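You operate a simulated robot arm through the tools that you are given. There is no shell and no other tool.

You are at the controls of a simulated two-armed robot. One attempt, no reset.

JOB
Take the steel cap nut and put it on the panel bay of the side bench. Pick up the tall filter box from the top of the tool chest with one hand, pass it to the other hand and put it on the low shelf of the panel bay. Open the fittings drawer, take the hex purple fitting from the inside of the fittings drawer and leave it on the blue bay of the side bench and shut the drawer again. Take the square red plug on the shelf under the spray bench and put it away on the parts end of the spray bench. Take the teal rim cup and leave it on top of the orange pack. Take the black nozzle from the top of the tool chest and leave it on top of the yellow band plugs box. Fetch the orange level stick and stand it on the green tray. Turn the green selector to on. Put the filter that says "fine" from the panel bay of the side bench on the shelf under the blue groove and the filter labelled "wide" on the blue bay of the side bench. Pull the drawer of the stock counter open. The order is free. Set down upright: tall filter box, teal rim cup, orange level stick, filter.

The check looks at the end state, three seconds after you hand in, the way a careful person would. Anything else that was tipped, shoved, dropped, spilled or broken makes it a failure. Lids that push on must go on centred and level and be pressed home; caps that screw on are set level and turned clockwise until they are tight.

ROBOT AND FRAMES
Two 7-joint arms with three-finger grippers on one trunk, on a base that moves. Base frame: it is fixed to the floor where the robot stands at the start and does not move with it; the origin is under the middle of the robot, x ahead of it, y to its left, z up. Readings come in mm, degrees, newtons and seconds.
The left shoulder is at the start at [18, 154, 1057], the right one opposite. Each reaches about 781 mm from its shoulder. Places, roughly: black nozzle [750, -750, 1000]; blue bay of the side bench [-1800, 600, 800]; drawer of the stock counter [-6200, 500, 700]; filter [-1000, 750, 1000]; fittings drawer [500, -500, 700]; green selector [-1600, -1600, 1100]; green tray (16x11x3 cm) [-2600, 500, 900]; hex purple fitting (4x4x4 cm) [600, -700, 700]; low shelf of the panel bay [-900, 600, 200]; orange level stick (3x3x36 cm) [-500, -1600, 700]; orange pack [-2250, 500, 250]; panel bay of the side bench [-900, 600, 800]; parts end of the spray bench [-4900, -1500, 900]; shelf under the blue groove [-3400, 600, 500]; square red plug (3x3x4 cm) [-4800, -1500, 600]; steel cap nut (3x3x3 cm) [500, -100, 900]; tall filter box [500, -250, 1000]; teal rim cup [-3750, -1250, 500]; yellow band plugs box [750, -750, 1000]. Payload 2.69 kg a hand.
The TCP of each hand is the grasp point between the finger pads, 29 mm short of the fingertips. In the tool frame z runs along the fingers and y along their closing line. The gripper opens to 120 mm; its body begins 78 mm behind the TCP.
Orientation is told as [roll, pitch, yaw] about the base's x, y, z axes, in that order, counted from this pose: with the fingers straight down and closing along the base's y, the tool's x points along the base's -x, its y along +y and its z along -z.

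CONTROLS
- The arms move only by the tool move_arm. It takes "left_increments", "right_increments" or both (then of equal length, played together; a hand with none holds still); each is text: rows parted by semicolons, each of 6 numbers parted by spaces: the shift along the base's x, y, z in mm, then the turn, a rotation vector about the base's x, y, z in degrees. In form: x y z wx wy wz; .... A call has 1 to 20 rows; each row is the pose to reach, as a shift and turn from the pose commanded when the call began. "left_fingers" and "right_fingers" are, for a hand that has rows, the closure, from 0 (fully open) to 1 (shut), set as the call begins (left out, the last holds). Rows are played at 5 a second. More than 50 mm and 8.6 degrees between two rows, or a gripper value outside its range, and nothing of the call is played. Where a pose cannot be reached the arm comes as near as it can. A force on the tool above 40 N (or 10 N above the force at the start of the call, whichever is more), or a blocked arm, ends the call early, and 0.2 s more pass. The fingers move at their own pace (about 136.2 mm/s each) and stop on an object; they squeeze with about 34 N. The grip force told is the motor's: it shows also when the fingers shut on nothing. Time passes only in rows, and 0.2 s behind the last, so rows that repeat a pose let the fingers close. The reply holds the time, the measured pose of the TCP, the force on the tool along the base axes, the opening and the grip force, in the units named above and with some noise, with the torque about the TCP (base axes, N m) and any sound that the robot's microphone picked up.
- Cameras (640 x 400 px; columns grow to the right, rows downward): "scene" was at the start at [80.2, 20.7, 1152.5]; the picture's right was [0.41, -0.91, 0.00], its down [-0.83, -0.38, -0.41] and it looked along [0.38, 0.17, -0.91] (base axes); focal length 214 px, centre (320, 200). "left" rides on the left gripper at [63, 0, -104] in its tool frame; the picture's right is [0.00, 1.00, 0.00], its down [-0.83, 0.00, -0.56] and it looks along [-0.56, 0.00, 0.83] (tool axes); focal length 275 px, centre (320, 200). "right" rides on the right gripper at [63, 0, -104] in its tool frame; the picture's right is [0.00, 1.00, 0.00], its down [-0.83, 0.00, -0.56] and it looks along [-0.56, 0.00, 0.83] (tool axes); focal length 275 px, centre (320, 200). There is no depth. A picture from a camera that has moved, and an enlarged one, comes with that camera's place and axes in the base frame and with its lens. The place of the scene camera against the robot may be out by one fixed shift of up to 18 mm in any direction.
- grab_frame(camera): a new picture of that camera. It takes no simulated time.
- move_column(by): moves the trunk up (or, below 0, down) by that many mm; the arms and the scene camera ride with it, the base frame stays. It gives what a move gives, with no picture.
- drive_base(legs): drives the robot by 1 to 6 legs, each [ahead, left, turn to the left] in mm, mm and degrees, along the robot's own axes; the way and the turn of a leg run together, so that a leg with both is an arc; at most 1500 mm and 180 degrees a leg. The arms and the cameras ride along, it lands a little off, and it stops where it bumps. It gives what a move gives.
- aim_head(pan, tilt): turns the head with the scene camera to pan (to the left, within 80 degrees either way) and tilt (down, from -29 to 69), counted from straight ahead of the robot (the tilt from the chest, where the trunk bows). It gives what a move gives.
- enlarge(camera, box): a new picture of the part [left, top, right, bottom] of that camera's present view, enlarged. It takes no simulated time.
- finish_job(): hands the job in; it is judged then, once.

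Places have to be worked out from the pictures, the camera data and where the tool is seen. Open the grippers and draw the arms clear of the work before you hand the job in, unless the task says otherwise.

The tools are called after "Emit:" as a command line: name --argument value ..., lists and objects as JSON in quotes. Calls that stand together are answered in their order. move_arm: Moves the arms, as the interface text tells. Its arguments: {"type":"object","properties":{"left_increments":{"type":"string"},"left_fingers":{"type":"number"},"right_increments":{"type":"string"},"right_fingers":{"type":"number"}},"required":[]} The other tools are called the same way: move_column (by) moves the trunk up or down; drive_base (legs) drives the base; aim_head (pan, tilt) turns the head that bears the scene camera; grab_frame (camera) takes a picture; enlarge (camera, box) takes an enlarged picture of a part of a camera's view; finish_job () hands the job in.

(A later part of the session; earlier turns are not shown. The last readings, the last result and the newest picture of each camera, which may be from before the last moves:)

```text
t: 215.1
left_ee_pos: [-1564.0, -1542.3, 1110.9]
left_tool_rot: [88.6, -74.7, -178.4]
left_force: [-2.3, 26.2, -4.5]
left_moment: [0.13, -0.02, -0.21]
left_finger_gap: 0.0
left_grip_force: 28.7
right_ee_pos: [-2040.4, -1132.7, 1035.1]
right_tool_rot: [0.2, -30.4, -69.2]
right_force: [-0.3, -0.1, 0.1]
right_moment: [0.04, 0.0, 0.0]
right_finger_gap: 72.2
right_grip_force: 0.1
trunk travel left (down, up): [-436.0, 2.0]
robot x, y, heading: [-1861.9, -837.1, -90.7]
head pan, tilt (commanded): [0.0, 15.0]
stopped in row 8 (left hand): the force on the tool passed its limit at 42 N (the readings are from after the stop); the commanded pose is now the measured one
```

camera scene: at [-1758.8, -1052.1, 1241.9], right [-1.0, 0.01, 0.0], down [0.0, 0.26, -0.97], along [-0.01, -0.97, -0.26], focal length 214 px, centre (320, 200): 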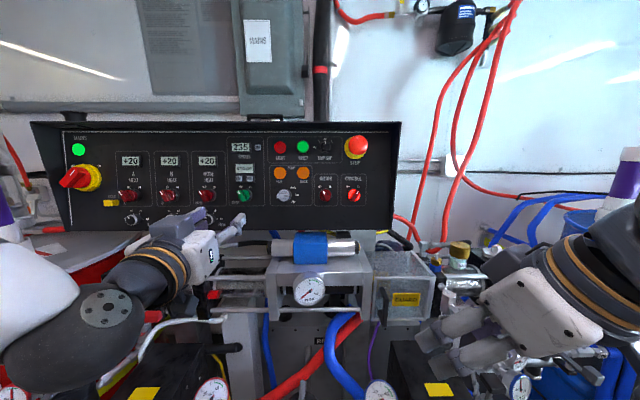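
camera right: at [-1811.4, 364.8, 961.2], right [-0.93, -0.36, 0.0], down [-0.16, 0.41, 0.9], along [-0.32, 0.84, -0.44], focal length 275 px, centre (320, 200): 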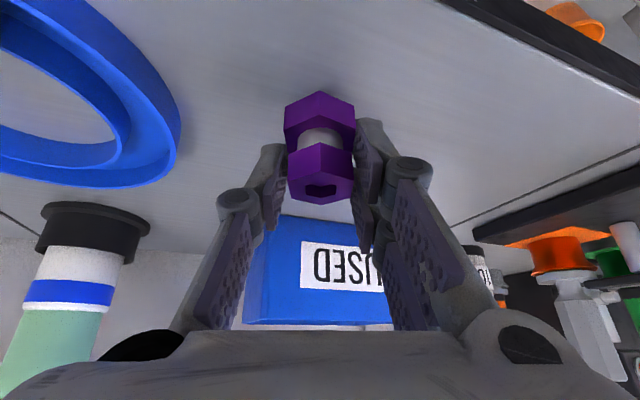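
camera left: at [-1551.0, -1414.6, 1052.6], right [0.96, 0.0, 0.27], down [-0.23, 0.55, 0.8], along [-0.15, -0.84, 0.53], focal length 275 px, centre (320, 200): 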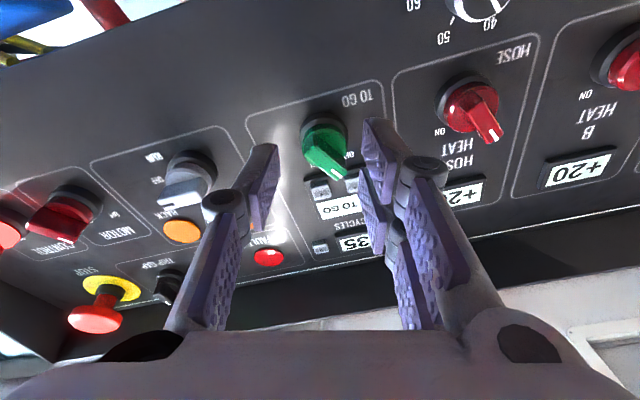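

The lever face is at about y≈−1571, and the knob axis at z≈1115. I back off, open, re-centre and advance so the tips reach 12 mm past the face.

Emit:
move_arm --left_increments "0 10 2 0 0 0; -1 18 4 0 0 0; -1 18 4 0 0 0; -1 18 4 0 0 0" --left_fingers 0.62

Emit:
move_arm --left_increments "0 -10 0 0 0 0; 0 -18 0 0 0 0; 0 -24 0 0 0 0; 0 -27 0 0 0 0; 0 -29 0 0 0 0"

Emit:
enlarge --camera "left" --box '[240, 80, 400, 220]'

```text
t: 216.1
left_ee_pos: [-1564.8, -1528.0, 1113.2]
left_tool_rot: [87.9, -74.7, -177.8]
left_force: [0.0, -0.9, 0.6]
left_moment: [-0.03, 0.01, 0.0]
left_finger_gap: 45.6
left_grip_force: 0.2
right_ee_pos: [-2040.7, -1135.9, 1034.6]
right_tool_rot: [0.0, -30.2, -69.4]
right_force: [0.2, -0.4, -0.9]
right_moment: [0.01, -0.02, 0.0]
right_finger_gap: 71.9
right_grip_force: 0.0
trunk travel left (down, up): [-436.0, 2.0]
robot x, y, heading: [-1864.9, -838.1, -90.5]
head pan, tilt (commanded): [0.0, 15.0]
```

```text
t: 217.3
left_ee_pos: [-1564.8, -1557.7, 1113.1]
left_tool_rot: [88.0, -74.7, -178.0]
left_force: [0.4, -0.3, -0.3]
left_moment: [0.02, 0.04, -0.02]
left_finger_gap: 45.8
left_grip_force: 0.1
right_ee_pos: [-2040.0, -1135.3, 1033.8]
right_tool_rot: [0.2, -30.3, -69.4]
right_force: [1.1, -0.2, 0.0]
right_moment: [-0.02, 0.01, 0.0]
right_finger_gap: 71.8
right_grip_force: 0.1
trunk travel left (down, up): [-436.0, 2.0]
robot x, y, heading: [-1868.2, -836.5, -90.4]
head pan, tilt (commanded): [0.0, 15.0]
```

```text
2.86 times, centred on (320, 150) of left
camera zoom: at [-1548.2, -1453.5, 1054.1], right [0.96, 0.0, 0.27], down [-0.22, 0.55, 0.81], along [-0.15, -0.84, 0.53], focal length 786 px, centre (320, 343)
```

zoom: 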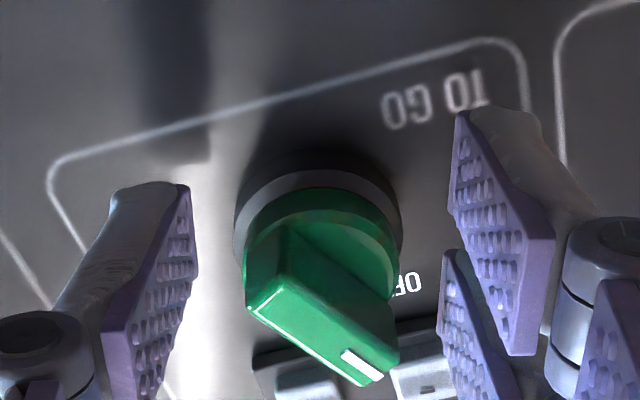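

No contact and the lever is deep between the fingers. I close.

Emit:
move_arm --left_increments "0 0 0 0 0 0; 0 0 0 0 0 0; 0 0 0 0 0 0; 0 0 0 0 0 0" --left_fingers 1

Emit:
enlarge --camera "left" --box '[240, 80, 400, 220]'

```text
t: 218.3
left_ee_pos: [-1563.8, -1556.1, 1113.3]
left_tool_rot: [87.8, -74.7, -177.5]
left_force: [1.2, 17.5, -7.4]
left_moment: [0.33, 0.04, -0.39]
left_finger_gap: 11.3
left_grip_force: 38.4
right_ee_pos: [-2040.0, -1133.4, 1034.9]
right_tool_rot: [0.1, -30.1, -69.4]
right_force: [-0.4, 0.3, -0.7]
right_moment: [-0.02, -0.02, 0.03]
right_finger_gap: 72.2
right_grip_force: 0.0
trunk travel left (down, up): [-436.0, 2.0]
robot x, y, heading: [-1865.5, -839.0, -90.7]
head pan, tilt (commanded): [0.0, 15.0]
```

```text
2.86 times, centred on (320, 150) of left
camera zoom: at [-1547.5, -1451.8, 1053.7], right [0.96, 0.0, 0.27], down [-0.23, 0.55, 0.81], along [-0.15, -0.84, 0.53], focal length 786 px, centre (320, 343)
```

zoom: 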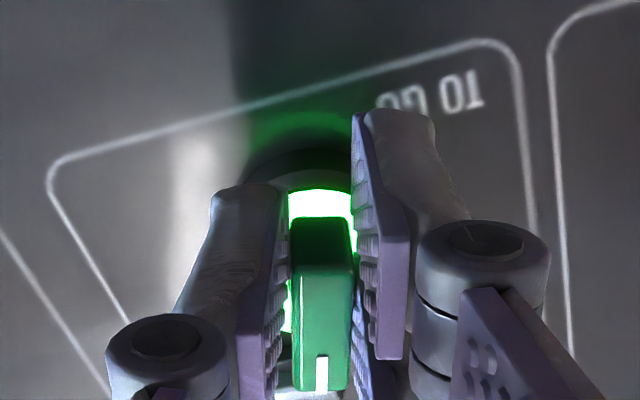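

The lever swung round and the knob lit up green. I turn the hand a further 15° toward ON to seat it fully.

Emit:
move_arm --left_increments "0 0 0 0 -5 0; 0 0 0 0 -10 0; 0 0 0 0 -15 0"

Emit:
enlarge --camera "left" --box '[240, 80, 400, 220]'

```text
t: 219.1
left_ee_pos: [-1560.4, -1557.9, 1114.5]
left_tool_rot: [89.4, -59.7, -178.9]
left_force: [12.6, 5.2, -2.1]
left_moment: [-0.37, 0.58, -0.62]
left_finger_gap: 11.5
left_grip_force: 38.9
right_ee_pos: [-2038.5, -1134.9, 1034.6]
right_tool_rot: [0.0, -30.2, -69.3]
right_force: [-0.5, -1.0, 0.3]
right_moment: [-0.03, 0.03, 0.01]
right_finger_gap: 72.0
right_grip_force: 0.1
trunk travel left (down, up): [-436.0, 2.0]
robot x, y, heading: [-1866.8, -837.6, -90.7]
head pan, tilt (commanded): [0.0, 15.0]
```

```text
2.86 times, centred on (320, 150) of left
camera zoom: at [-1530.0, -1452.1, 1061.2], right [0.86, 0.0, 0.51], down [-0.43, 0.55, 0.72], along [-0.27, -0.84, 0.47], focal length 786 px, centre (320, 343)
```

zoom: 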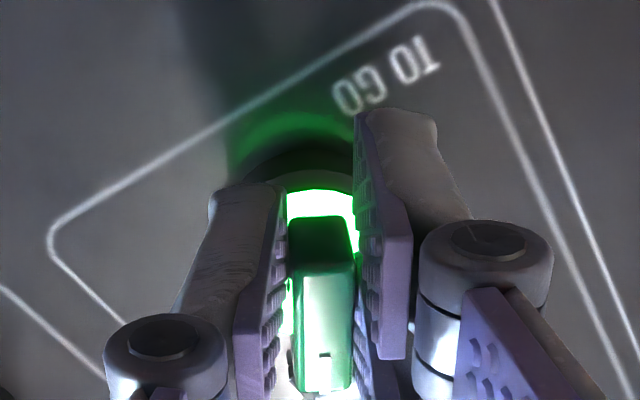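

The lever is now at about 30° with the lamp lit. I open the fingers and back straight out.

Emit:
move_arm --left_increments "0 0 0 0 0 0; 0 0 0 0 0 0; 0 0 0 0 0 0; 0 20 0 0 0 0; 0 55 0 0 0 0; 0 100 0 0 0 0" --left_fingers 0.6

Emit:
enlarge --camera "left" --box '[220, 60, 440, 220]'

Emit:
enlarge --camera "scene" --box '[180, 80, 420, 240]'

```text
t: 220.5
left_ee_pos: [-1564.5, -1458.6, 1114.3]
left_tool_rot: [88.9, -59.5, -178.8]
left_force: [-0.1, 0.6, 0.4]
left_moment: [0.03, 0.02, -0.04]
left_finger_gap: 48.3
left_grip_force: 0.1
right_ee_pos: [-2039.5, -1134.8, 1034.6]
right_tool_rot: [0.0, -30.2, -69.4]
right_force: [0.2, -0.6, 1.0]
right_moment: [-0.02, 0.01, 0.04]
right_finger_gap: 72.0
right_grip_force: 0.1
trunk travel left (down, up): [-436.0, 2.0]
robot x, y, heading: [-1866.3, -840.1, -90.5]
head pan, tilt (commanded): [0.0, 15.0]
```

```text
2.50 times, centred on (330, 140) of left
camera zoom: at [-1534.0, -1353.5, 1061.7], right [0.86, 0.0, 0.51], down [-0.42, 0.55, 0.72], along [-0.28, -0.84, 0.47], focal length 688 px, centre (295, 350)
```

zoom: 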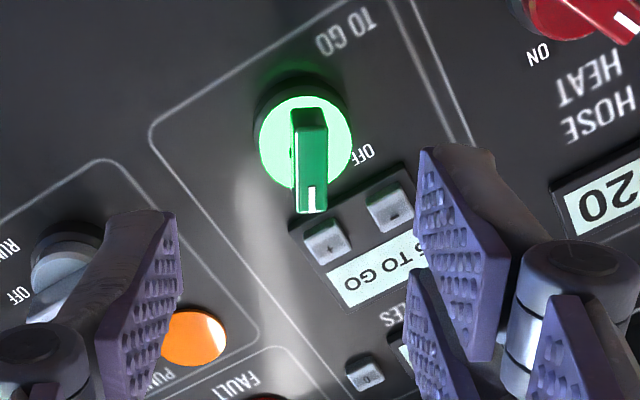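

```text
2.50 times, centred on (300, 160) of scene
camera zoom: at [-1866.5, -938.6, 1242.2], right [-1.0, 0.01, 0.0], down [0.0, 0.26, -0.97], along [-0.01, -0.97, -0.26], focal length 536 px, centre (370, 300)
```

zoom: 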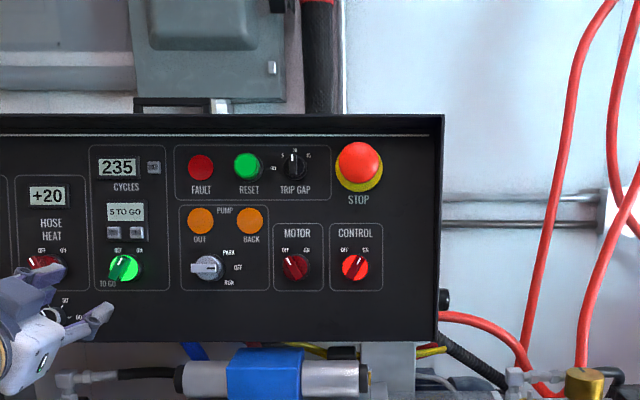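

The selector now points to ON with its lamp lit. I fold the left hand back to fingers-down near the body before travelling.

Emit:
move_arm --left_increments "-5 28 -5 7.3 1.96 1.96; -10 56 -10 14.6 3.9 3.9; -20 84 -15 21.9 5.9 5.9; -32 110 -20 29.2 7.8 7.8; -44 136 -25 36.5 9.8 9.8; -56 162 -30 43.9 11.75 11.75; -68 188 -36 51.2 13.7 13.7; -80 214 -42 58.5 15.7 15.7; -94 240 -48 65.8 17.6 17.6; -108 264 -54 73.1 19.6 19.6; -122 288 -60 80.4 21.5 21.5; -136 308 -64 87.7 23.5 23.5; -136 308 -64 87.7 23.5 23.5" --left_fingers 0

Emit:
drive_base --legs '[[-300, 0, 0], [0, 0, 90]]'

Emit:
aim_head --pan -30 --tilt 25

Emit:
grab_frame --camera "scene"

```text
t: 223.3
left_ee_pos: [-1698.3, -1151.7, 1048.2]
left_tool_rot: [0.0, 0.5, -90.3]
left_force: [-0.6, 0.0, 0.3]
left_moment: [-0.01, 0.02, -0.02]
left_finger_gap: 119.9
left_grip_force: 0.0
right_ee_pos: [-2039.2, -1135.6, 1034.6]
right_tool_rot: [0.1, -30.3, -69.4]
right_force: [-0.5, -1.6, -0.7]
right_moment: [0.03, -0.02, -0.04]
right_finger_gap: 71.7
right_grip_force: 0.2
trunk travel left (down, up): [-436.0, 2.0]
robot x, y, heading: [-1862.8, -836.4, -90.8]
head pan, tilt (commanded): [0.0, 15.0]
```

```text
t: 229.1
left_ee_pos: [-1543.6, -381.6, 1048.4]
left_tool_rot: [0.0, 0.4, -1.8]
left_force: [0.3, 0.1, 0.3]
left_moment: [0.0, 0.0, 0.03]
left_finger_gap: 120.2
left_grip_force: 0.0
right_ee_pos: [-1568.4, -722.1, 1033.4]
right_tool_rot: [0.2, -30.2, 19.2]
right_force: [0.1, -0.4, -0.4]
right_moment: [0.0, -0.05, -0.03]
right_finger_gap: 71.8
right_grip_force: 0.1
trunk travel left (down, up): [-436.0, 2.0]
robot x, y, heading: [-1864.1, -536.5, -2.2]
head pan, tilt (commanded): [0.0, 15.0]
```

```text
t: 230.1
left_ee_pos: [-1543.8, -382.9, 1048.6]
left_tool_rot: [0.0, 0.5, -1.7]
left_force: [0.4, -0.1, -0.8]
left_moment: [0.05, -0.01, 0.01]
left_finger_gap: 120.1
left_grip_force: 0.1
right_ee_pos: [-1568.9, -722.5, 1034.9]
right_tool_rot: [0.2, -30.1, 19.1]
right_force: [-0.4, 0.6, 0.4]
right_moment: [0.01, -0.01, 0.03]
right_finger_gap: 72.0
right_grip_force: 0.2
trunk travel left (down, up): [-436.0, 2.0]
robot x, y, heading: [-1862.8, -538.6, -2.2]
head pan, tilt (commanded): [-30.0, 25.0]
```

```text
taken
camera scene: at [-1780.1, -592.7, 1225.8], right [-0.53, -0.85, 0.0], down [-0.36, 0.22, -0.91], along [0.77, -0.48, -0.42], focal length 214 px, centre (320, 200)
```

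scene: 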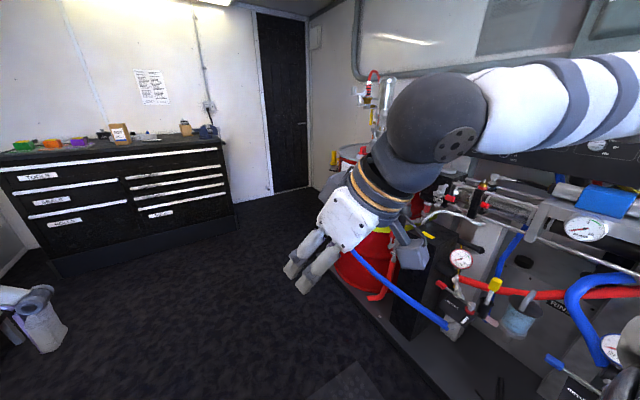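

The way east is clear. I drive toward the tool chest for the filter box.

Emit:
drive_base --legs '[[0, 0, 2], [1480, 0, 0], [0, 470, 0]]'

Emit:
aim_head --pan 0 --tilt 30

Emit:
grab_frame --camera "scene"

```text
t: 241.5
left_ee_pos: [-57.4, 86.8, 1048.4]
left_tool_rot: [0.0, 0.6, 0.2]
left_force: [0.1, 0.1, -0.2]
left_moment: [0.02, -0.05, 0.01]
left_finger_gap: 119.7
left_grip_force: 0.1
right_ee_pos: [-71.4, -254.3, 1033.8]
right_tool_rot: [0.1, -30.2, 21.1]
right_force: [-0.4, -0.7, -0.5]
right_moment: [0.0, -0.01, 0.0]
right_finger_gap: 71.7
right_grip_force: 0.2
trunk travel left (down, up): [-436.0, 2.0]
robot x, y, heading: [-372.5, -82.8, 0.1]
head pan, tilt (commanded): [-30.0, 25.0]
```

```text
t: 242.5
left_ee_pos: [-57.3, 87.5, 1048.9]
left_tool_rot: [0.0, 0.6, 0.2]
left_force: [-0.1, -0.4, -0.2]
left_moment: [-0.01, 0.03, -0.02]
left_finger_gap: 119.9
left_grip_force: 0.0
right_ee_pos: [-70.9, -253.8, 1033.6]
right_tool_rot: [0.1, -30.2, 21.1]
right_force: [-0.5, 0.6, -0.2]
right_moment: [0.01, 0.01, 0.01]
right_finger_gap: 72.0
right_grip_force: 0.1
trunk travel left (down, up): [-436.0, 2.0]
robot x, y, heading: [-371.8, -81.6, 0.1]
head pan, tilt (commanded): [0.0, 30.0]
```

```text
taken
camera scene: at [-276.3, -85.8, 1217.8], right [0.0, -1.0, 0.0], down [-0.5, 0.0, -0.87], along [0.87, 0.0, -0.5], focal length 214 px, centre (320, 200)
```

scene: 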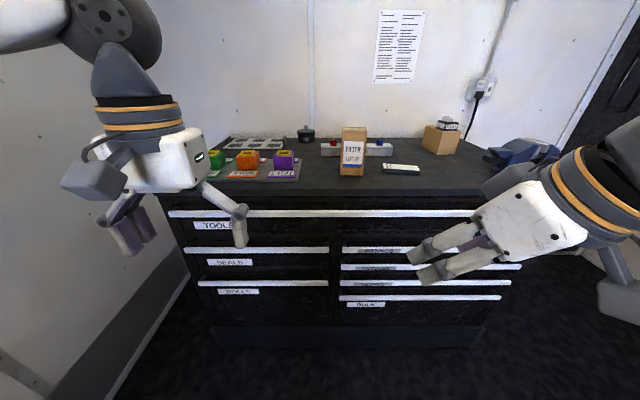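

I bring the right hand to vertical and raise it to look down on the filter box.

Emit:
move_arm --right_increments "0 0 26 -1.1 6 -4.1; 0 0 52 -2.2 12 -8.2; 0 0 78 -3.3 18 -12.4; 0 0 104 -4.4 24 -16.5; 0 0 130 -5.56 29.86 -20.6; 0 0 130 -5.56 29.86 -20.6" --right_fingers 0

Emit:
drive_base --legs '[[300, 0, 0]]'

Emit:
grab_frame --camera "right"

Emit:
grab_frame --camera "scene"

```text
t: 243.9
left_ee_pos: [-59.2, 85.5, 1048.3]
left_tool_rot: [0.0, 0.5, 0.2]
left_force: [-0.6, 0.6, -0.5]
left_moment: [0.01, -0.01, -0.02]
left_finger_gap: 120.0
left_grip_force: 0.1
right_ee_pos: [-71.4, -252.7, 1165.7]
right_tool_rot: [0.1, 0.1, 0.0]
right_force: [0.1, -0.5, 0.5]
right_moment: [0.01, -0.03, 0.01]
right_finger_gap: 120.2
right_grip_force: 0.0
trunk travel left (down, up): [-436.0, 2.0]
robot x, y, heading: [-369.1, -79.6, 0.2]
head pan, tilt (commanded): [0.0, 30.0]
```

```text
t: 245.9
left_ee_pos: [242.8, 87.5, 1048.3]
left_tool_rot: [0.0, 0.6, 0.3]
left_force: [0.0, 0.4, 0.3]
left_moment: [-0.04, 0.04, -0.01]
left_finger_gap: 120.1
left_grip_force: 0.1
right_ee_pos: [229.7, -252.1, 1166.7]
right_tool_rot: [0.3, 0.0, 0.3]
right_force: [0.0, -1.0, -0.5]
right_moment: [-0.03, 0.02, -0.02]
right_finger_gap: 119.9
right_grip_force: 0.0
trunk travel left (down, up): [-436.0, 2.0]
robot x, y, heading: [-70.7, -86.7, 0.0]
head pan, tilt (commanded): [0.0, 30.0]
```

```text
taken
camera right: at [166.7, -254.2, 1269.4], right [-0.01, 1.0, 0.0], down [0.83, 0.0, 0.56], along [0.56, 0.01, -0.83], focal length 275 px, centre (320, 200)
```

right: 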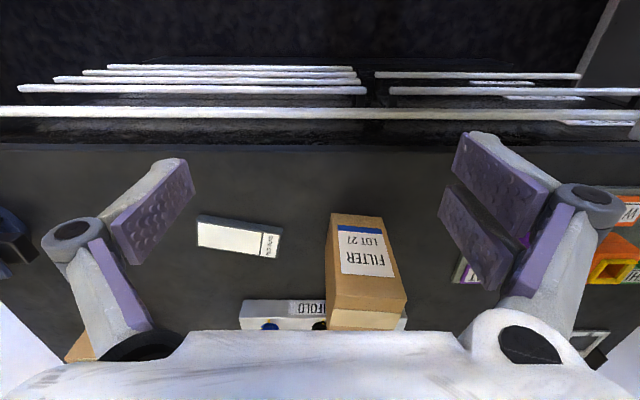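

```text
taken
camera scene: at [24.7, -86.0, 1217.8], right [0.0, -1.0, 0.0], down [-0.5, 0.0, -0.87], along [0.87, 0.0, -0.5], focal length 214 px, centre (320, 200)
```

scene: 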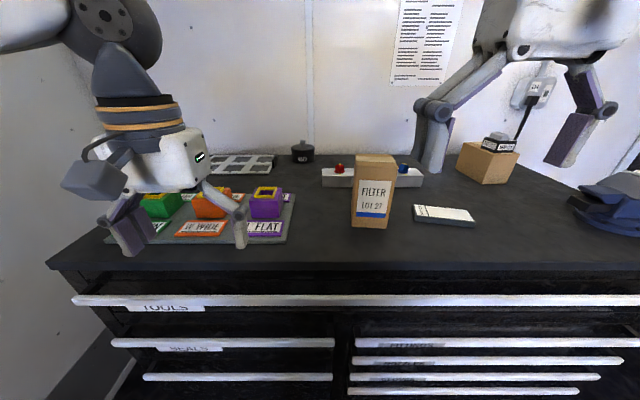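

Emit:
enlarge --camera "right" --box '[300, 200, 430, 335]'

```text
2.96 times, centred on (365, 268) of right
camera zoom: at [166.7, -254.2, 1269.4], right [-0.01, 1.0, 0.0], down [0.83, 0.0, 0.56], along [0.56, 0.01, -0.83], focal length 816 px, centre (187, 0)
```

zoom: 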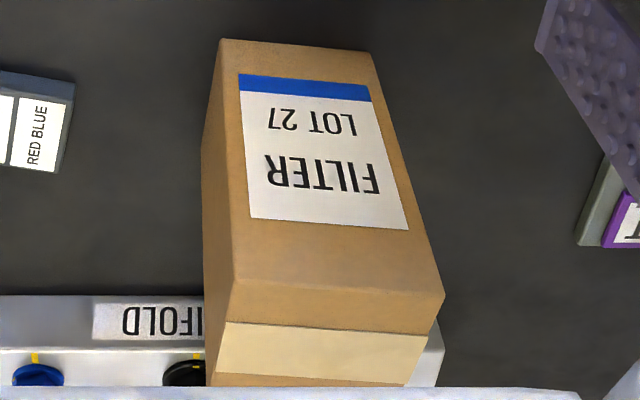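

The box is about 80×63×148 mm, centred near [455,-197], yaw −5°, top z≈1079. I drive 100 mm closer and put the right hand above it.

Emit:
drive_base --legs '[[100, 0, 0]]'

Emit:
move_arm --right_increments "30 15 -8 0 0 -1.5; 65 30 -16 0 0 -3; 100 45 -24 0 0 -5; 125 55 -30 0 0 -5.3; 125 55 -30 0 0 -5.3"

Emit:
grab_frame --camera "right"

```text
t: 247.1
left_ee_pos: [339.8, 87.5, 1048.2]
left_tool_rot: [0.0, 0.4, 0.2]
left_force: [-0.4, 0.4, -0.7]
left_moment: [-0.02, 0.04, 0.0]
left_finger_gap: 120.0
left_grip_force: 0.1
right_ee_pos: [328.2, -251.5, 1166.5]
right_tool_rot: [0.3, 0.0, 0.2]
right_force: [0.2, 0.0, -1.1]
right_moment: [0.07, 0.03, -0.01]
right_finger_gap: 119.9
right_grip_force: 0.0
trunk travel left (down, up): [-436.0, 2.0]
robot x, y, heading: [30.3, -78.3, 0.2]
head pan, tilt (commanded): [0.0, 30.0]
```

```text
t: 248.3
left_ee_pos: [339.9, 87.1, 1048.3]
left_tool_rot: [0.0, 0.5, 0.3]
left_force: [-0.2, -0.1, -0.6]
left_moment: [-0.01, 0.03, -0.06]
left_finger_gap: 120.1
left_grip_force: 0.2
right_ee_pos: [453.5, -197.5, 1136.4]
right_tool_rot: [0.2, -0.1, -5.1]
right_force: [0.1, -1.0, -0.4]
right_moment: [-0.01, -0.02, 0.0]
right_finger_gap: 120.0
right_grip_force: 0.0
trunk travel left (down, up): [-436.0, 2.0]
robot x, y, heading: [28.5, -79.2, 0.1]
head pan, tilt (commanded): [0.0, 30.0]
```

```text
taken
camera right: at [390.6, -193.0, 1239.6], right [0.08, 1.0, 0.0], down [0.83, -0.07, 0.56], along [0.55, -0.04, -0.83], focal length 275 px, centre (320, 200)
```

right: 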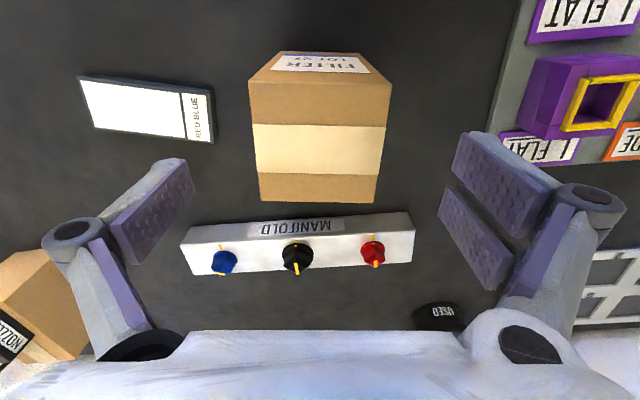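

The box is centred between the fingers. I descend so the pads cover its top 44 mm, and close.

Emit:
move_arm --right_increments "0 0 -30 0 0 0; 0 0 -55 0 0 0; 0 0 -72 0 0 0; 0 0 -72 0 0 0"

Emit:
move_arm --right_increments "0 0 0 0 0 0; 0 0 0 0 0 0; 0 0 0 0 0 0; 0 0 0 0 0 0" --right_fingers 1

Emit:
grab_frame --camera "right"

```text
t: 249.3
left_ee_pos: [339.6, 88.4, 1049.0]
left_tool_rot: [0.0, 0.6, 0.3]
left_force: [0.7, -1.3, 0.9]
left_moment: [0.02, 0.01, -0.02]
left_finger_gap: 120.0
left_grip_force: 0.1
right_ee_pos: [454.2, -199.4, 1063.2]
right_tool_rot: [0.2, -0.1, -5.1]
right_force: [0.9, 1.0, 0.1]
right_moment: [0.03, 0.0, 0.01]
right_finger_gap: 120.1
right_grip_force: 0.0
trunk travel left (down, up): [-436.0, 2.0]
robot x, y, heading: [25.0, -78.0, 0.3]
head pan, tilt (commanded): [0.0, 30.0]
```

```text
t: 250.3
left_ee_pos: [338.7, 88.5, 1048.3]
left_tool_rot: [0.0, 0.5, 0.3]
left_force: [0.7, -1.4, -0.1]
left_moment: [0.0, 0.02, 0.03]
left_finger_gap: 119.9
left_grip_force: 0.1
right_ee_pos: [453.1, -199.6, 1063.6]
right_tool_rot: [0.2, -0.2, -5.1]
right_force: [-0.7, 1.4, 7.2]
right_moment: [-0.16, -0.07, -0.06]
right_finger_gap: 79.7
right_grip_force: 33.9
trunk travel left (down, up): [-436.0, 2.0]
robot x, y, heading: [29.1, -85.2, 0.4]
head pan, tilt (commanded): [0.0, 30.0]
```

```text
taken
camera right: at [390.1, -195.0, 1167.5], right [0.08, 1.0, 0.0], down [0.83, -0.07, 0.56], along [0.56, -0.04, -0.83], focal length 275 px, centre (320, 200)
```

right: 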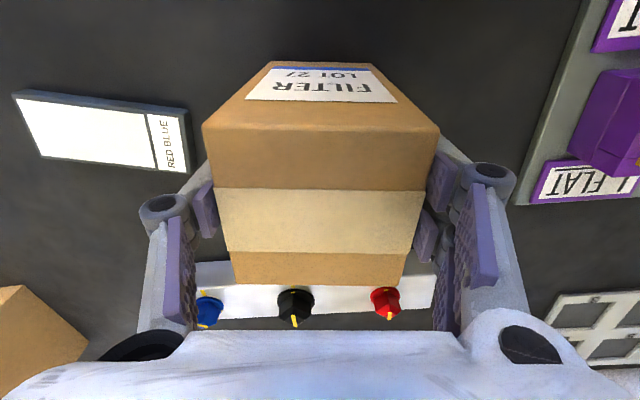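

Held at 79.7 mm. I lift it and back away from the chest.

Emit:
move_arm --right_increments "0 0 30 0 0 0; 0 0 65 0 0 0; 0 0 95 0 0 0"

Emit:
drive_base --legs '[[-450, 0, 0]]'

Emit:
grab_frame --camera "scene"

```text
t: 251.1
left_ee_pos: [340.1, 87.5, 1049.0]
left_tool_rot: [0.0, 0.5, 0.2]
left_force: [-0.6, -0.7, -0.6]
left_moment: [0.01, 0.0, -0.01]
left_finger_gap: 120.2
left_grip_force: 0.0
right_ee_pos: [454.4, -200.2, 1159.4]
right_tool_rot: [0.1, 0.1, -5.0]
right_force: [-0.2, 0.9, -0.7]
right_moment: [0.02, 0.03, 0.02]
right_finger_gap: 79.5
right_grip_force: 34.3
trunk travel left (down, up): [-436.0, 2.0]
robot x, y, heading: [25.6, -78.5, -0.1]
head pan, tilt (commanded): [0.0, 30.0]
```

```text
t: 253.8
left_ee_pos: [-105.5, 85.9, 1048.8]
left_tool_rot: [0.0, 0.5, -0.2]
left_force: [0.6, 0.3, 0.4]
left_moment: [0.02, -0.03, -0.01]
left_finger_gap: 119.9
left_grip_force: 0.0
right_ee_pos: [6.6, -202.5, 1158.6]
right_tool_rot: [0.2, 0.0, -5.6]
right_force: [0.3, -0.3, -1.3]
right_moment: [0.02, 0.0, -0.01]
right_finger_gap: 79.8
right_grip_force: 33.9
trunk travel left (down, up): [-436.0, 2.0]
robot x, y, heading: [-418.5, -74.1, -0.4]
head pan, tilt (commanded): [0.0, 30.0]
```

```text
taken
camera scene: at [-324.6, -85.1, 1217.8], right [-0.01, -1.0, 0.0], down [-0.5, 0.0, -0.87], along [0.87, -0.01, -0.5], focal length 214 px, centre (320, 200)
```

scene: 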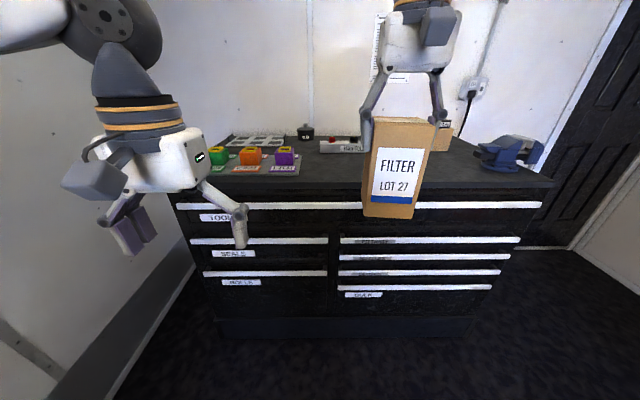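

The box is light and steady. I bring it in front of my chest centre, lower, for the handover; and start leaning the left hand forward behind it.

Emit:
move_arm --right_increments "8 24 -18 0 0 0; 16 48 -36 0 0 0; 26 74 -60 0 0 0; 36 98 -84 0 0 0; 48 122 -108 0 0 0"

Emit:
move_arm --left_increments "0 0 -5 -0.35 -7.5 -0.7; 0 0 -10 -0.7 -15 -1.3; 0 0 -15 -1.1 -22.5 -1.9; 0 0 -20 -1.4 -30 -2.6; 0 0 -25 -1.8 -37.5 -3.2; 0 0 -30 -2.2 -45 -3.9; 0 0 -35 -2.6 -52.5 -4.5; 0 0 -40 -2.9 -60 -5.1; 0 0 -40 -2.9 -60 -5.1" --left_fingers 0

Emit:
grab_frame --camera "left"

Emit:
grab_frame --camera "scene"

```text
t: 255.0
left_ee_pos: [-103.1, 86.7, 1048.0]
left_tool_rot: [0.0, 0.7, -0.2]
left_force: [-0.2, -0.1, 0.3]
left_moment: [-0.03, 0.04, 0.01]
left_finger_gap: 119.7
left_grip_force: 0.0
right_ee_pos: [53.3, -76.9, 1048.9]
right_tool_rot: [0.2, 0.1, -5.6]
right_force: [0.1, -0.7, -2.3]
right_moment: [0.0, 0.0, 0.0]
right_finger_gap: 79.4
right_grip_force: 33.8
trunk travel left (down, up): [-436.0, 2.0]
robot x, y, heading: [-417.9, -80.5, -0.4]
head pan, tilt (commanded): [0.0, 30.0]
```

```text
t: 257.0
left_ee_pos: [-23.4, 61.0, 1052.6]
left_tool_rot: [0.4, -59.6, -6.0]
left_force: [-0.1, 0.3, -0.6]
left_moment: [0.02, 0.0, 0.01]
left_finger_gap: 120.1
left_grip_force: 0.1
left hand out of reach, approached as far as the arm can: row 5, 6, 7, 8, 9
right_ee_pos: [52.1, -77.5, 1051.5]
right_tool_rot: [0.1, 0.0, -5.6]
right_force: [0.7, 0.8, -0.9]
right_moment: [-0.02, 0.01, 0.01]
right_finger_gap: 79.6
right_grip_force: 34.4
trunk travel left (down, up): [-436.0, 2.0]
robot x, y, heading: [-421.4, -81.5, -0.5]
head pan, tilt (commanded): [0.0, 30.0]
```

```text
taken
camera left: at [-145.1, 73.3, 1051.8], right [0.1, 0.99, 0.01], down [-0.06, 0.0, 1.0], along [0.99, -0.1, 0.06], focal length 275 px, centre (320, 200)
```

left: 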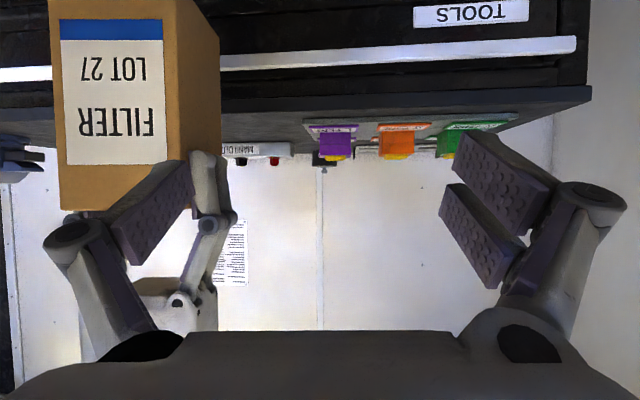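

```text
taken
camera scene: at [-324.7, -85.0, 1217.8], right [-0.01, -1.0, 0.0], down [-0.5, 0.0, -0.87], along [0.87, -0.01, -0.5], focal length 214 px, centre (320, 200)
```

scene: 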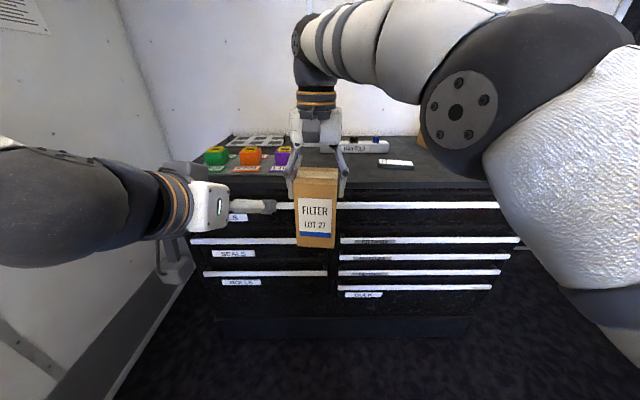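

The left hand is leaned 60° to the left of the box. I'll bring it under the box and come up from below with the fingers straddling it.

Emit:
move_arm --left_increments "0 25 -15 0 0 0; 0 30 -60 0 0 0; 8 30 -105 0 0 0; 18 28 -150 0 0 0; 30 20 -190 0 0 0; 45 -20 -195 0 0 0; 58 -60 -195 0 0 0; 66 -100 -195 0 0 0; 68 -138 -195 0 0 0; 68 -138 -195 0 0 0"

Emit:
grab_frame --camera "left"

Emit:
grab_frame --camera "scene"

```text
t: 259.2
left_ee_pos: [47.4, -78.9, 859.9]
left_tool_rot: [0.4, -59.6, -6.0]
left_force: [0.3, -0.2, 0.0]
left_moment: [0.0, -0.03, -0.01]
left_finger_gap: 120.3
left_grip_force: 0.1
left hand out of reach, approached as far as the arm can: row 1, 2, 3, 5, 6
right_ee_pos: [52.1, -77.2, 1051.3]
right_tool_rot: [0.0, 0.0, -5.6]
right_force: [0.3, 0.1, -1.3]
right_moment: [0.01, 0.02, -0.03]
right_finger_gap: 79.4
right_grip_force: 34.3
trunk travel left (down, up): [-436.0, 2.0]
robot x, y, heading: [-415.3, -81.8, -0.3]
head pan, tilt (commanded): [0.0, 30.0]
```

```text
taken
camera left: at [-73.7, -66.0, 859.3], right [0.1, 0.99, 0.01], down [-0.06, 0.0, 1.0], along [0.99, -0.1, 0.06], focal length 275 px, centre (320, 200)
```

left: 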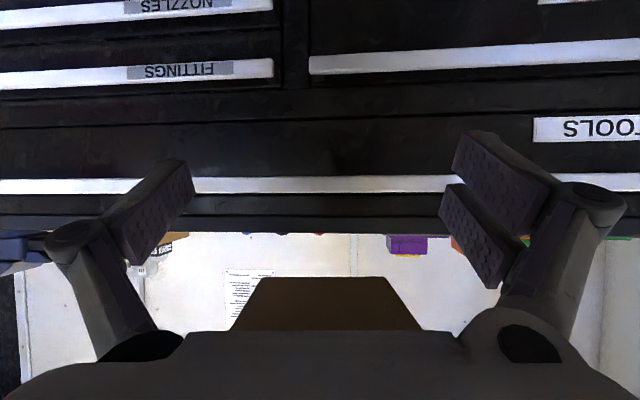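

```text
taken
camera scene: at [-324.5, -84.5, 1217.8], right [-0.01, -1.0, 0.0], down [-0.5, 0.0, -0.87], along [0.87, -0.01, -0.5], focal length 214 px, centre (320, 200)
```

scene: 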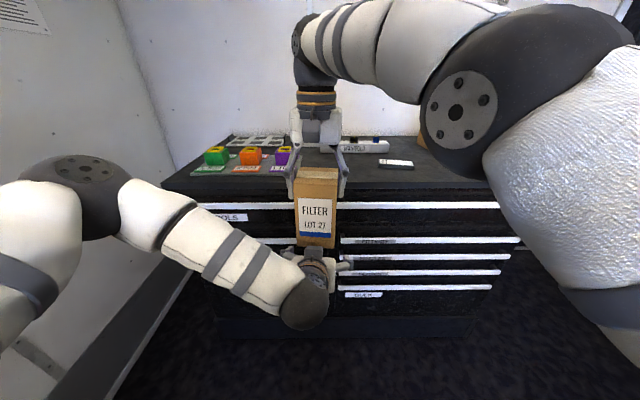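

The left hand is below the box, aligned within a few mm. I raise it so the fingers straddle the lower part of the box.

Emit:
move_arm --left_increments "1 2 25 0 0 0; 2 3 50 0 0 0; 3 3 75 0 0 0; 4 3 97 0 0 0; 4 3 97 0 0 0"

Emit:
grab_frame --camera "left"

Emit:
grab_frame --camera "scene"

```text
t: 260.4
left_ee_pos: [49.9, -76.8, 956.2]
left_tool_rot: [0.5, -59.5, -6.1]
left_force: [0.5, 0.1, 0.7]
left_moment: [0.01, -0.02, -0.03]
left_finger_gap: 120.0
left_grip_force: 0.1
right_ee_pos: [52.3, -77.9, 1050.5]
right_tool_rot: [0.1, 0.1, -5.6]
right_force: [0.2, -0.5, -1.6]
right_moment: [-0.01, 0.03, -0.02]
right_finger_gap: 79.6
right_grip_force: 34.1
trunk travel left (down, up): [-436.0, 2.0]
robot x, y, heading: [-423.1, -81.9, -0.5]
head pan, tilt (commanded): [0.0, 30.0]
```

```text
taken
camera left: at [-70.9, -63.7, 955.3], right [0.1, 0.99, 0.01], down [-0.06, 0.0, 1.0], along [0.99, -0.1, 0.06], focal length 275 px, centre (320, 200)
```

left: 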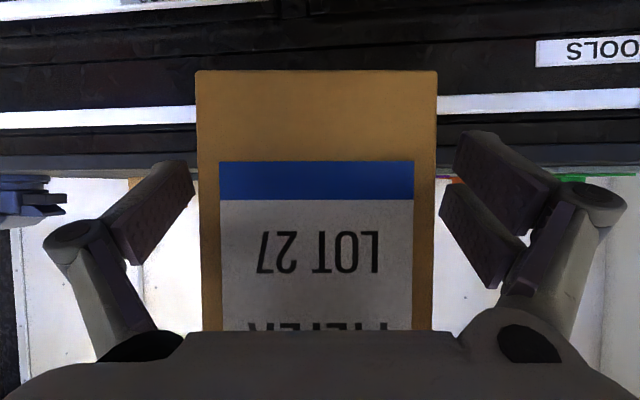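

```text
taken
camera scene: at [-324.0, -85.1, 1217.7], right [-0.01, -1.0, 0.0], down [-0.5, 0.0, -0.87], along [0.87, -0.01, -0.5], focal length 214 px, centre (320, 200)
```

scene: 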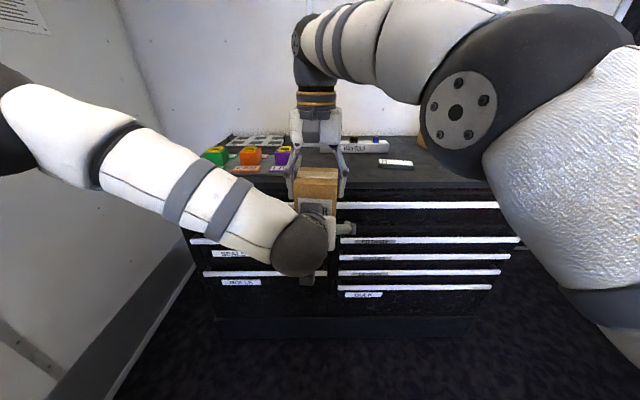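

Everything lines up: the box's lower part is between the left fingers. I close the left hand on it.

Emit:
move_arm --left_increments "0 0 0 0 0 0; 0 0 0 0 0 0; 0 0 0 0 0 0; 0 0 0 0 0 0" --left_fingers 1

Emit:
grab_frame --camera "left"

```text
t: 261.4
left_ee_pos: [50.0, -77.5, 955.1]
left_tool_rot: [0.4, -59.5, -6.2]
left_force: [-8.4, 0.0, 4.3]
left_moment: [-0.65, -0.5, -0.5]
left_finger_gap: 80.3
left_grip_force: 34.1
right_ee_pos: [53.5, -77.6, 1051.2]
right_tool_rot: [0.2, 0.0, -5.5]
right_force: [8.6, 0.9, -5.6]
right_moment: [0.67, -0.35, 0.43]
right_finger_gap: 79.5
right_grip_force: 33.7
trunk travel left (down, up): [-436.0, 2.0]
robot x, y, heading: [-419.5, -78.5, -0.4]
head pan, tilt (commanded): [0.0, 30.0]
```

```text
taken
camera left: at [-71.1, -63.8, 955.3], right [0.1, 0.99, 0.01], down [-0.06, 0.0, 1.0], along [0.99, -0.1, 0.06], focal length 275 px, centre (320, 200)
```

left: 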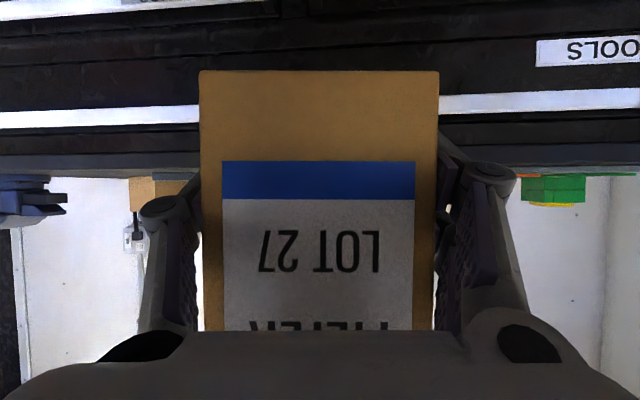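

Both hands hold the box. I open the right hand and lift it straight up and away.

Emit:
move_arm --right_increments "0 0 0 0 0 0; 0 0 0 0 0 0; 0 0 0 0 0 0; 0 0 20 0 0 0; 0 0 45 0 0 0; 0 0 75 0 0 0; 0 -30 105 0 0 0; -10 -70 115 0 0 0; -40 -105 115 0 0 0; -80 -130 115 0 0 0" --right_fingers 0

Emit:
grab_frame --camera "left"

Emit:
grab_frame --camera "scene"

```text
t: 263.6
left_ee_pos: [50.1, -76.4, 957.8]
left_tool_rot: [0.6, -59.7, -6.2]
left_force: [-1.2, 1.0, -0.3]
left_moment: [0.03, -0.02, -0.01]
left_finger_gap: 79.6
left_grip_force: 34.2
right_ee_pos: [-24.2, -209.6, 1169.1]
right_tool_rot: [0.1, -0.2, -5.4]
right_force: [-1.2, -0.8, 0.5]
right_moment: [0.04, -0.03, 0.0]
right_finger_gap: 120.1
right_grip_force: 0.1
right hand out of reach, approached as far as the arm can: row 5, 6, 7, 8
trunk travel left (down, up): [-436.0, 2.0]
robot x, y, heading: [-418.7, -78.1, -0.7]
head pan, tilt (commanded): [0.0, 30.0]
```

```text
taken
camera left: at [-72.2, -63.7, 956.1], right [0.1, 0.99, 0.01], down [-0.06, 0.0, 1.0], along [0.99, -0.1, 0.06], focal length 275 px, centre (320, 200)
```

left: 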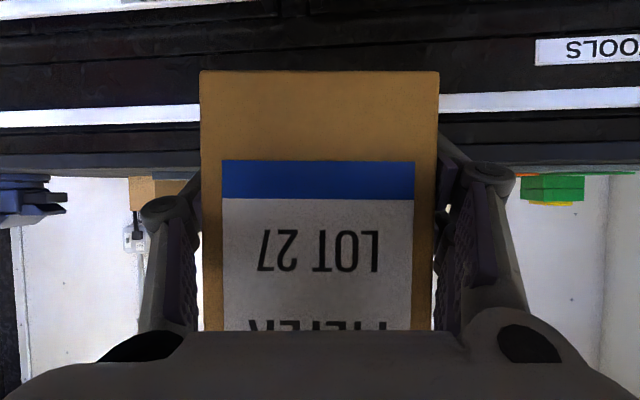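

```text
taken
camera scene: at [-325.9, -85.2, 1218.1], right [-0.01, -1.0, 0.0], down [-0.5, 0.0, -0.87], along [0.87, -0.01, -0.5], focal length 214 px, centre (320, 200)
```

scene: 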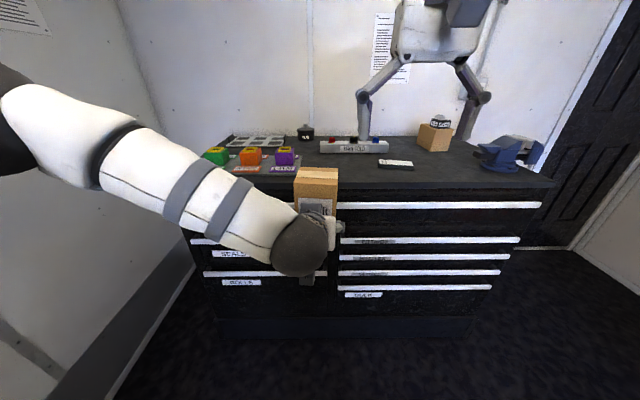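

The handover worked: the left hand holds the box upright. I drive clear, turn to face the side bench, and go to the PANEL bay.

Emit:
drive_base --legs '[[-100, -350, 0], [0, 0, 90], [0, 390, 0]]'

Emit:
aim_head --pan 0 --tilt 45

Emit:
grab_frame --camera "scene"

```text
t: 273.7
left_ee_pos: [-900.1, 47.5, 956.3]
left_tool_rot: [0.4, -59.6, 82.9]
left_force: [0.4, 0.3, 0.2]
left_moment: [-0.04, 0.03, 0.02]
left_finger_gap: 79.5
left_grip_force: 34.2
right_ee_pos: [-766.8, -27.0, 1167.8]
right_tool_rot: [0.1, 0.0, 83.3]
right_force: [0.1, -0.4, -0.2]
right_moment: [-0.01, -0.02, -0.01]
right_finger_gap: 119.8
right_grip_force: 0.0
trunk travel left (down, up): [-436.0, 2.0]
robot x, y, heading: [-905.2, -418.9, 88.2]
head pan, tilt (commanded): [0.0, 30.0]
```

```text
t: 274.5
left_ee_pos: [-898.4, 47.8, 956.0]
left_tool_rot: [0.5, -59.5, 82.7]
left_force: [-0.2, 1.0, 0.4]
left_moment: [-0.01, 0.02, 0.03]
left_finger_gap: 79.4
left_grip_force: 34.2
right_ee_pos: [-766.6, -29.3, 1168.6]
right_tool_rot: [0.2, 0.0, 83.3]
right_force: [1.4, -1.2, 0.1]
right_moment: [0.01, 0.0, 0.01]
right_finger_gap: 119.8
right_grip_force: 0.0
trunk travel left (down, up): [-436.0, 2.0]
robot x, y, heading: [-903.9, -420.6, 88.3]
head pan, tilt (commanded): [0.0, 45.0]
```

```text
taken
camera scene: at [-902.0, -339.1, 1195.2], right [1.0, -0.03, 0.0], down [-0.02, -0.71, -0.71], along [0.02, 0.71, -0.71], focal length 214 px, centre (320, 200)
```

scene: 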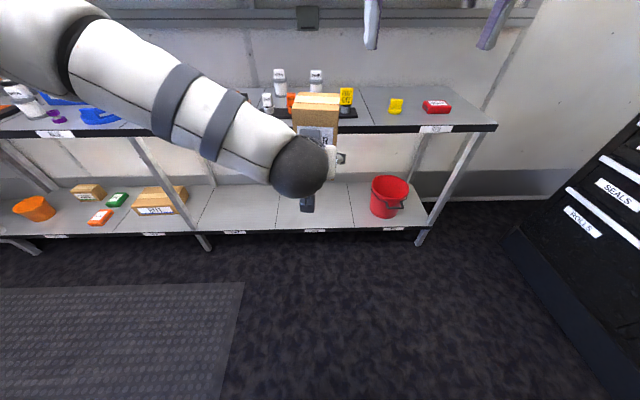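

The low shelf of the PANEL bay is free. I lower the trunk fully here, then approach.

Emit:
move_column --by -400

Emit:
grab_frame --camera "scene"

Emit:
grab_frame --camera "left"

```text
t: 278.3
left_ee_pos: [-898.4, 47.5, 556.2]
left_tool_rot: [0.4, -59.7, 82.9]
left_force: [0.2, 0.3, -0.4]
left_moment: [-0.03, 0.0, 0.0]
left_finger_gap: 79.4
left_grip_force: 33.4
right_ee_pos: [-763.3, 63.6, 503.3]
right_tool_rot: [-3.6, 36.4, 82.1]
right_force: [0.6, 0.4, -0.1]
right_moment: [-0.02, -0.04, 0.01]
right_finger_gap: 120.3
right_grip_force: 0.1
trunk travel left (down, up): [-36.0, 402.0]
robot x, y, heading: [-904.7, -421.3, 88.6]
head pan, tilt (commanded): [0.0, 45.0]
```

```text
taken
camera scene: at [-897.2, -165.8, 759.3], right [1.0, -0.03, 0.0], down [-0.02, -0.71, -0.71], along [0.02, 0.71, -0.71], focal length 214 px, centre (320, 200)
```

scene: 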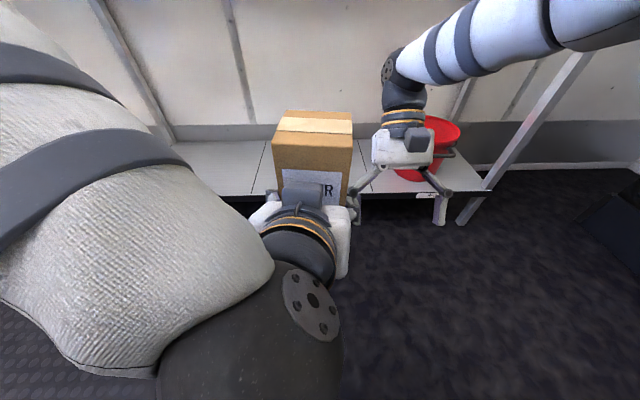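

```text
taken
camera left: at [-913.6, -72.9, 555.2], right [-0.99, 0.12, 0.01], down [0.0, -0.06, 1.0], along [0.12, 0.99, 0.06], focal length 275 px, centre (320, 200)
```

left: 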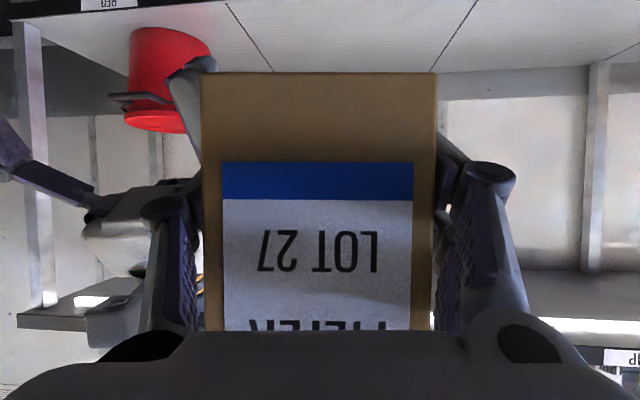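

The left hand kept the box level. The right hand hangs close to it, so I move the right aside first, then drive 190 mm ahead.

Emit:
move_arm --right_increments "40 -10 15 0 0 0; 80 -20 30 0 0 0; 120 -30 45 0 0 0; 150 -40 60 0 0 0"

Emit:
drive_base --legs '[[190, 0, 0]]'

Emit:
grab_frame --camera "scene"

```text
t: 279.3
left_ee_pos: [-898.0, 48.1, 556.0]
left_tool_rot: [0.5, -59.4, 82.7]
left_force: [-1.5, 0.6, -0.1]
left_moment: [-0.01, 0.0, -0.02]
left_finger_gap: 79.7
left_grip_force: 34.1
right_ee_pos: [-612.8, 24.5, 565.5]
right_tool_rot: [-3.7, 36.3, 81.9]
right_force: [0.0, -0.1, 0.2]
right_moment: [0.05, -0.02, -0.01]
right_finger_gap: 120.1
right_grip_force: 0.1
trunk travel left (down, up): [-36.0, 402.0]
robot x, y, heading: [-903.9, -424.6, 88.4]
head pan, tilt (commanded): [0.0, 45.0]
```

```text
t: 280.9
left_ee_pos: [-894.6, 236.9, 555.5]
left_tool_rot: [0.5, -59.5, 82.9]
left_force: [0.1, -0.2, 0.4]
left_moment: [-0.01, 0.01, 0.01]
left_finger_gap: 79.5
left_grip_force: 34.2
right_ee_pos: [-607.2, 214.8, 565.8]
right_tool_rot: [-3.6, 36.4, 82.1]
right_force: [-0.1, 0.2, 0.3]
right_moment: [0.02, -0.02, 0.02]
right_finger_gap: 119.8
right_grip_force: 0.0
trunk travel left (down, up): [-36.0, 402.0]
robot x, y, heading: [-896.1, -233.7, 88.6]
head pan, tilt (commanded): [0.0, 45.0]
```

```text
taken
camera scene: at [-892.4, 22.9, 759.3], right [1.0, -0.03, 0.0], down [-0.02, -0.71, -0.71], along [0.02, 0.71, -0.71], focal length 214 px, centre (320, 200)
```

scene: 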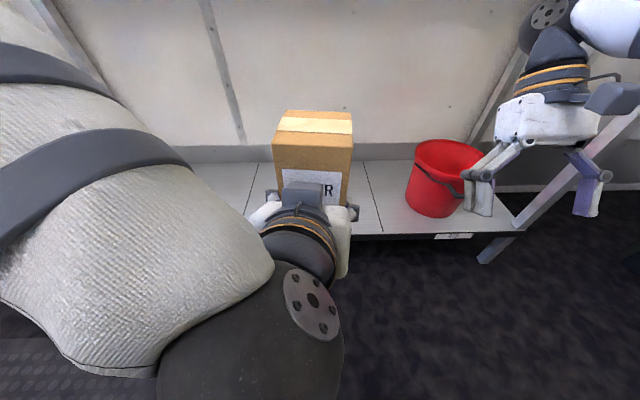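

I lower and push the box forward under the bench, keeping its bottom above the shelf.

Emit:
move_arm --left_increments "0 10 -48 0 0 0; 0 20 -96 0 0 0; 0 30 -144 0 0 0; 0 45 -190 0 0 0; 0 70 -230 0 0 0; 0 110 -245 0 0 0; 0 155 -248 0 0 0; 0 200 -250 0 0 0; 0 240 -252 0 0 0; 0 268 -254 0 0 0; 0 268 -254 0 0 0"

Emit:
grab_frame --camera "scene"

Emit:
grab_frame --camera "left"

```text
t: 283.3
left_ee_pos: [-894.1, 503.5, 301.3]
left_tool_rot: [0.5, -59.5, 82.8]
left_force: [0.4, 0.5, -0.3]
left_moment: [-0.01, -0.02, -0.02]
left_finger_gap: 79.6
left_grip_force: 33.9
right_ee_pos: [-607.6, 214.2, 565.7]
right_tool_rot: [-3.6, 36.5, 82.1]
right_force: [0.4, -0.4, 1.4]
right_moment: [0.02, -0.01, -0.02]
right_finger_gap: 120.2
right_grip_force: 0.1
trunk travel left (down, up): [-36.0, 402.0]
robot x, y, heading: [-898.0, -231.1, 88.7]
head pan, tilt (commanded): [0.0, 45.0]
```

```text
taken
camera scene: at [-892.4, 22.9, 759.2], right [1.0, -0.03, 0.0], down [-0.02, -0.71, -0.71], along [0.02, 0.71, -0.71], focal length 214 px, centre (320, 200)
```

scene: 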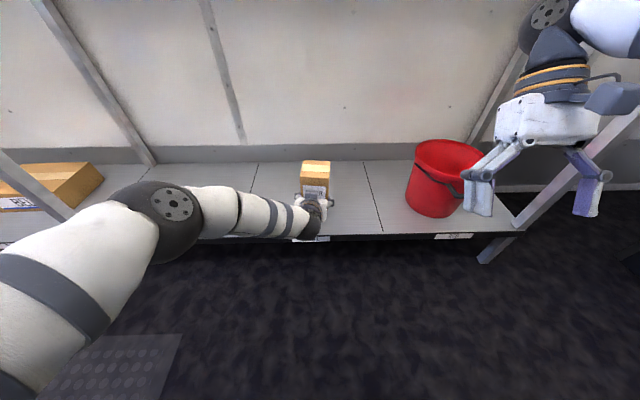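

```text
taken
camera left: at [-909.1, 382.3, 300.3], right [-0.99, 0.12, 0.01], down [0.0, -0.06, 1.0], along [0.12, 0.99, 0.06], focal length 275 px, centre (320, 200)
```

left: 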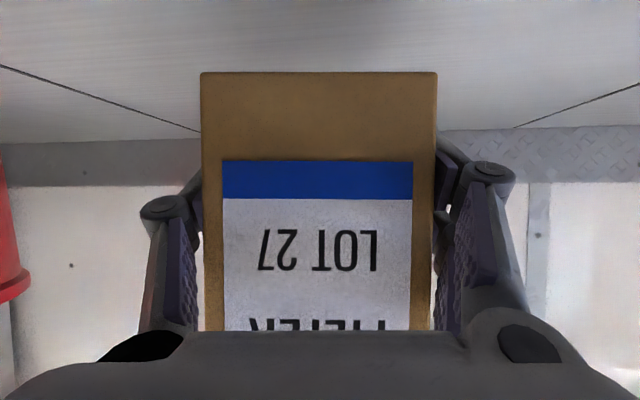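

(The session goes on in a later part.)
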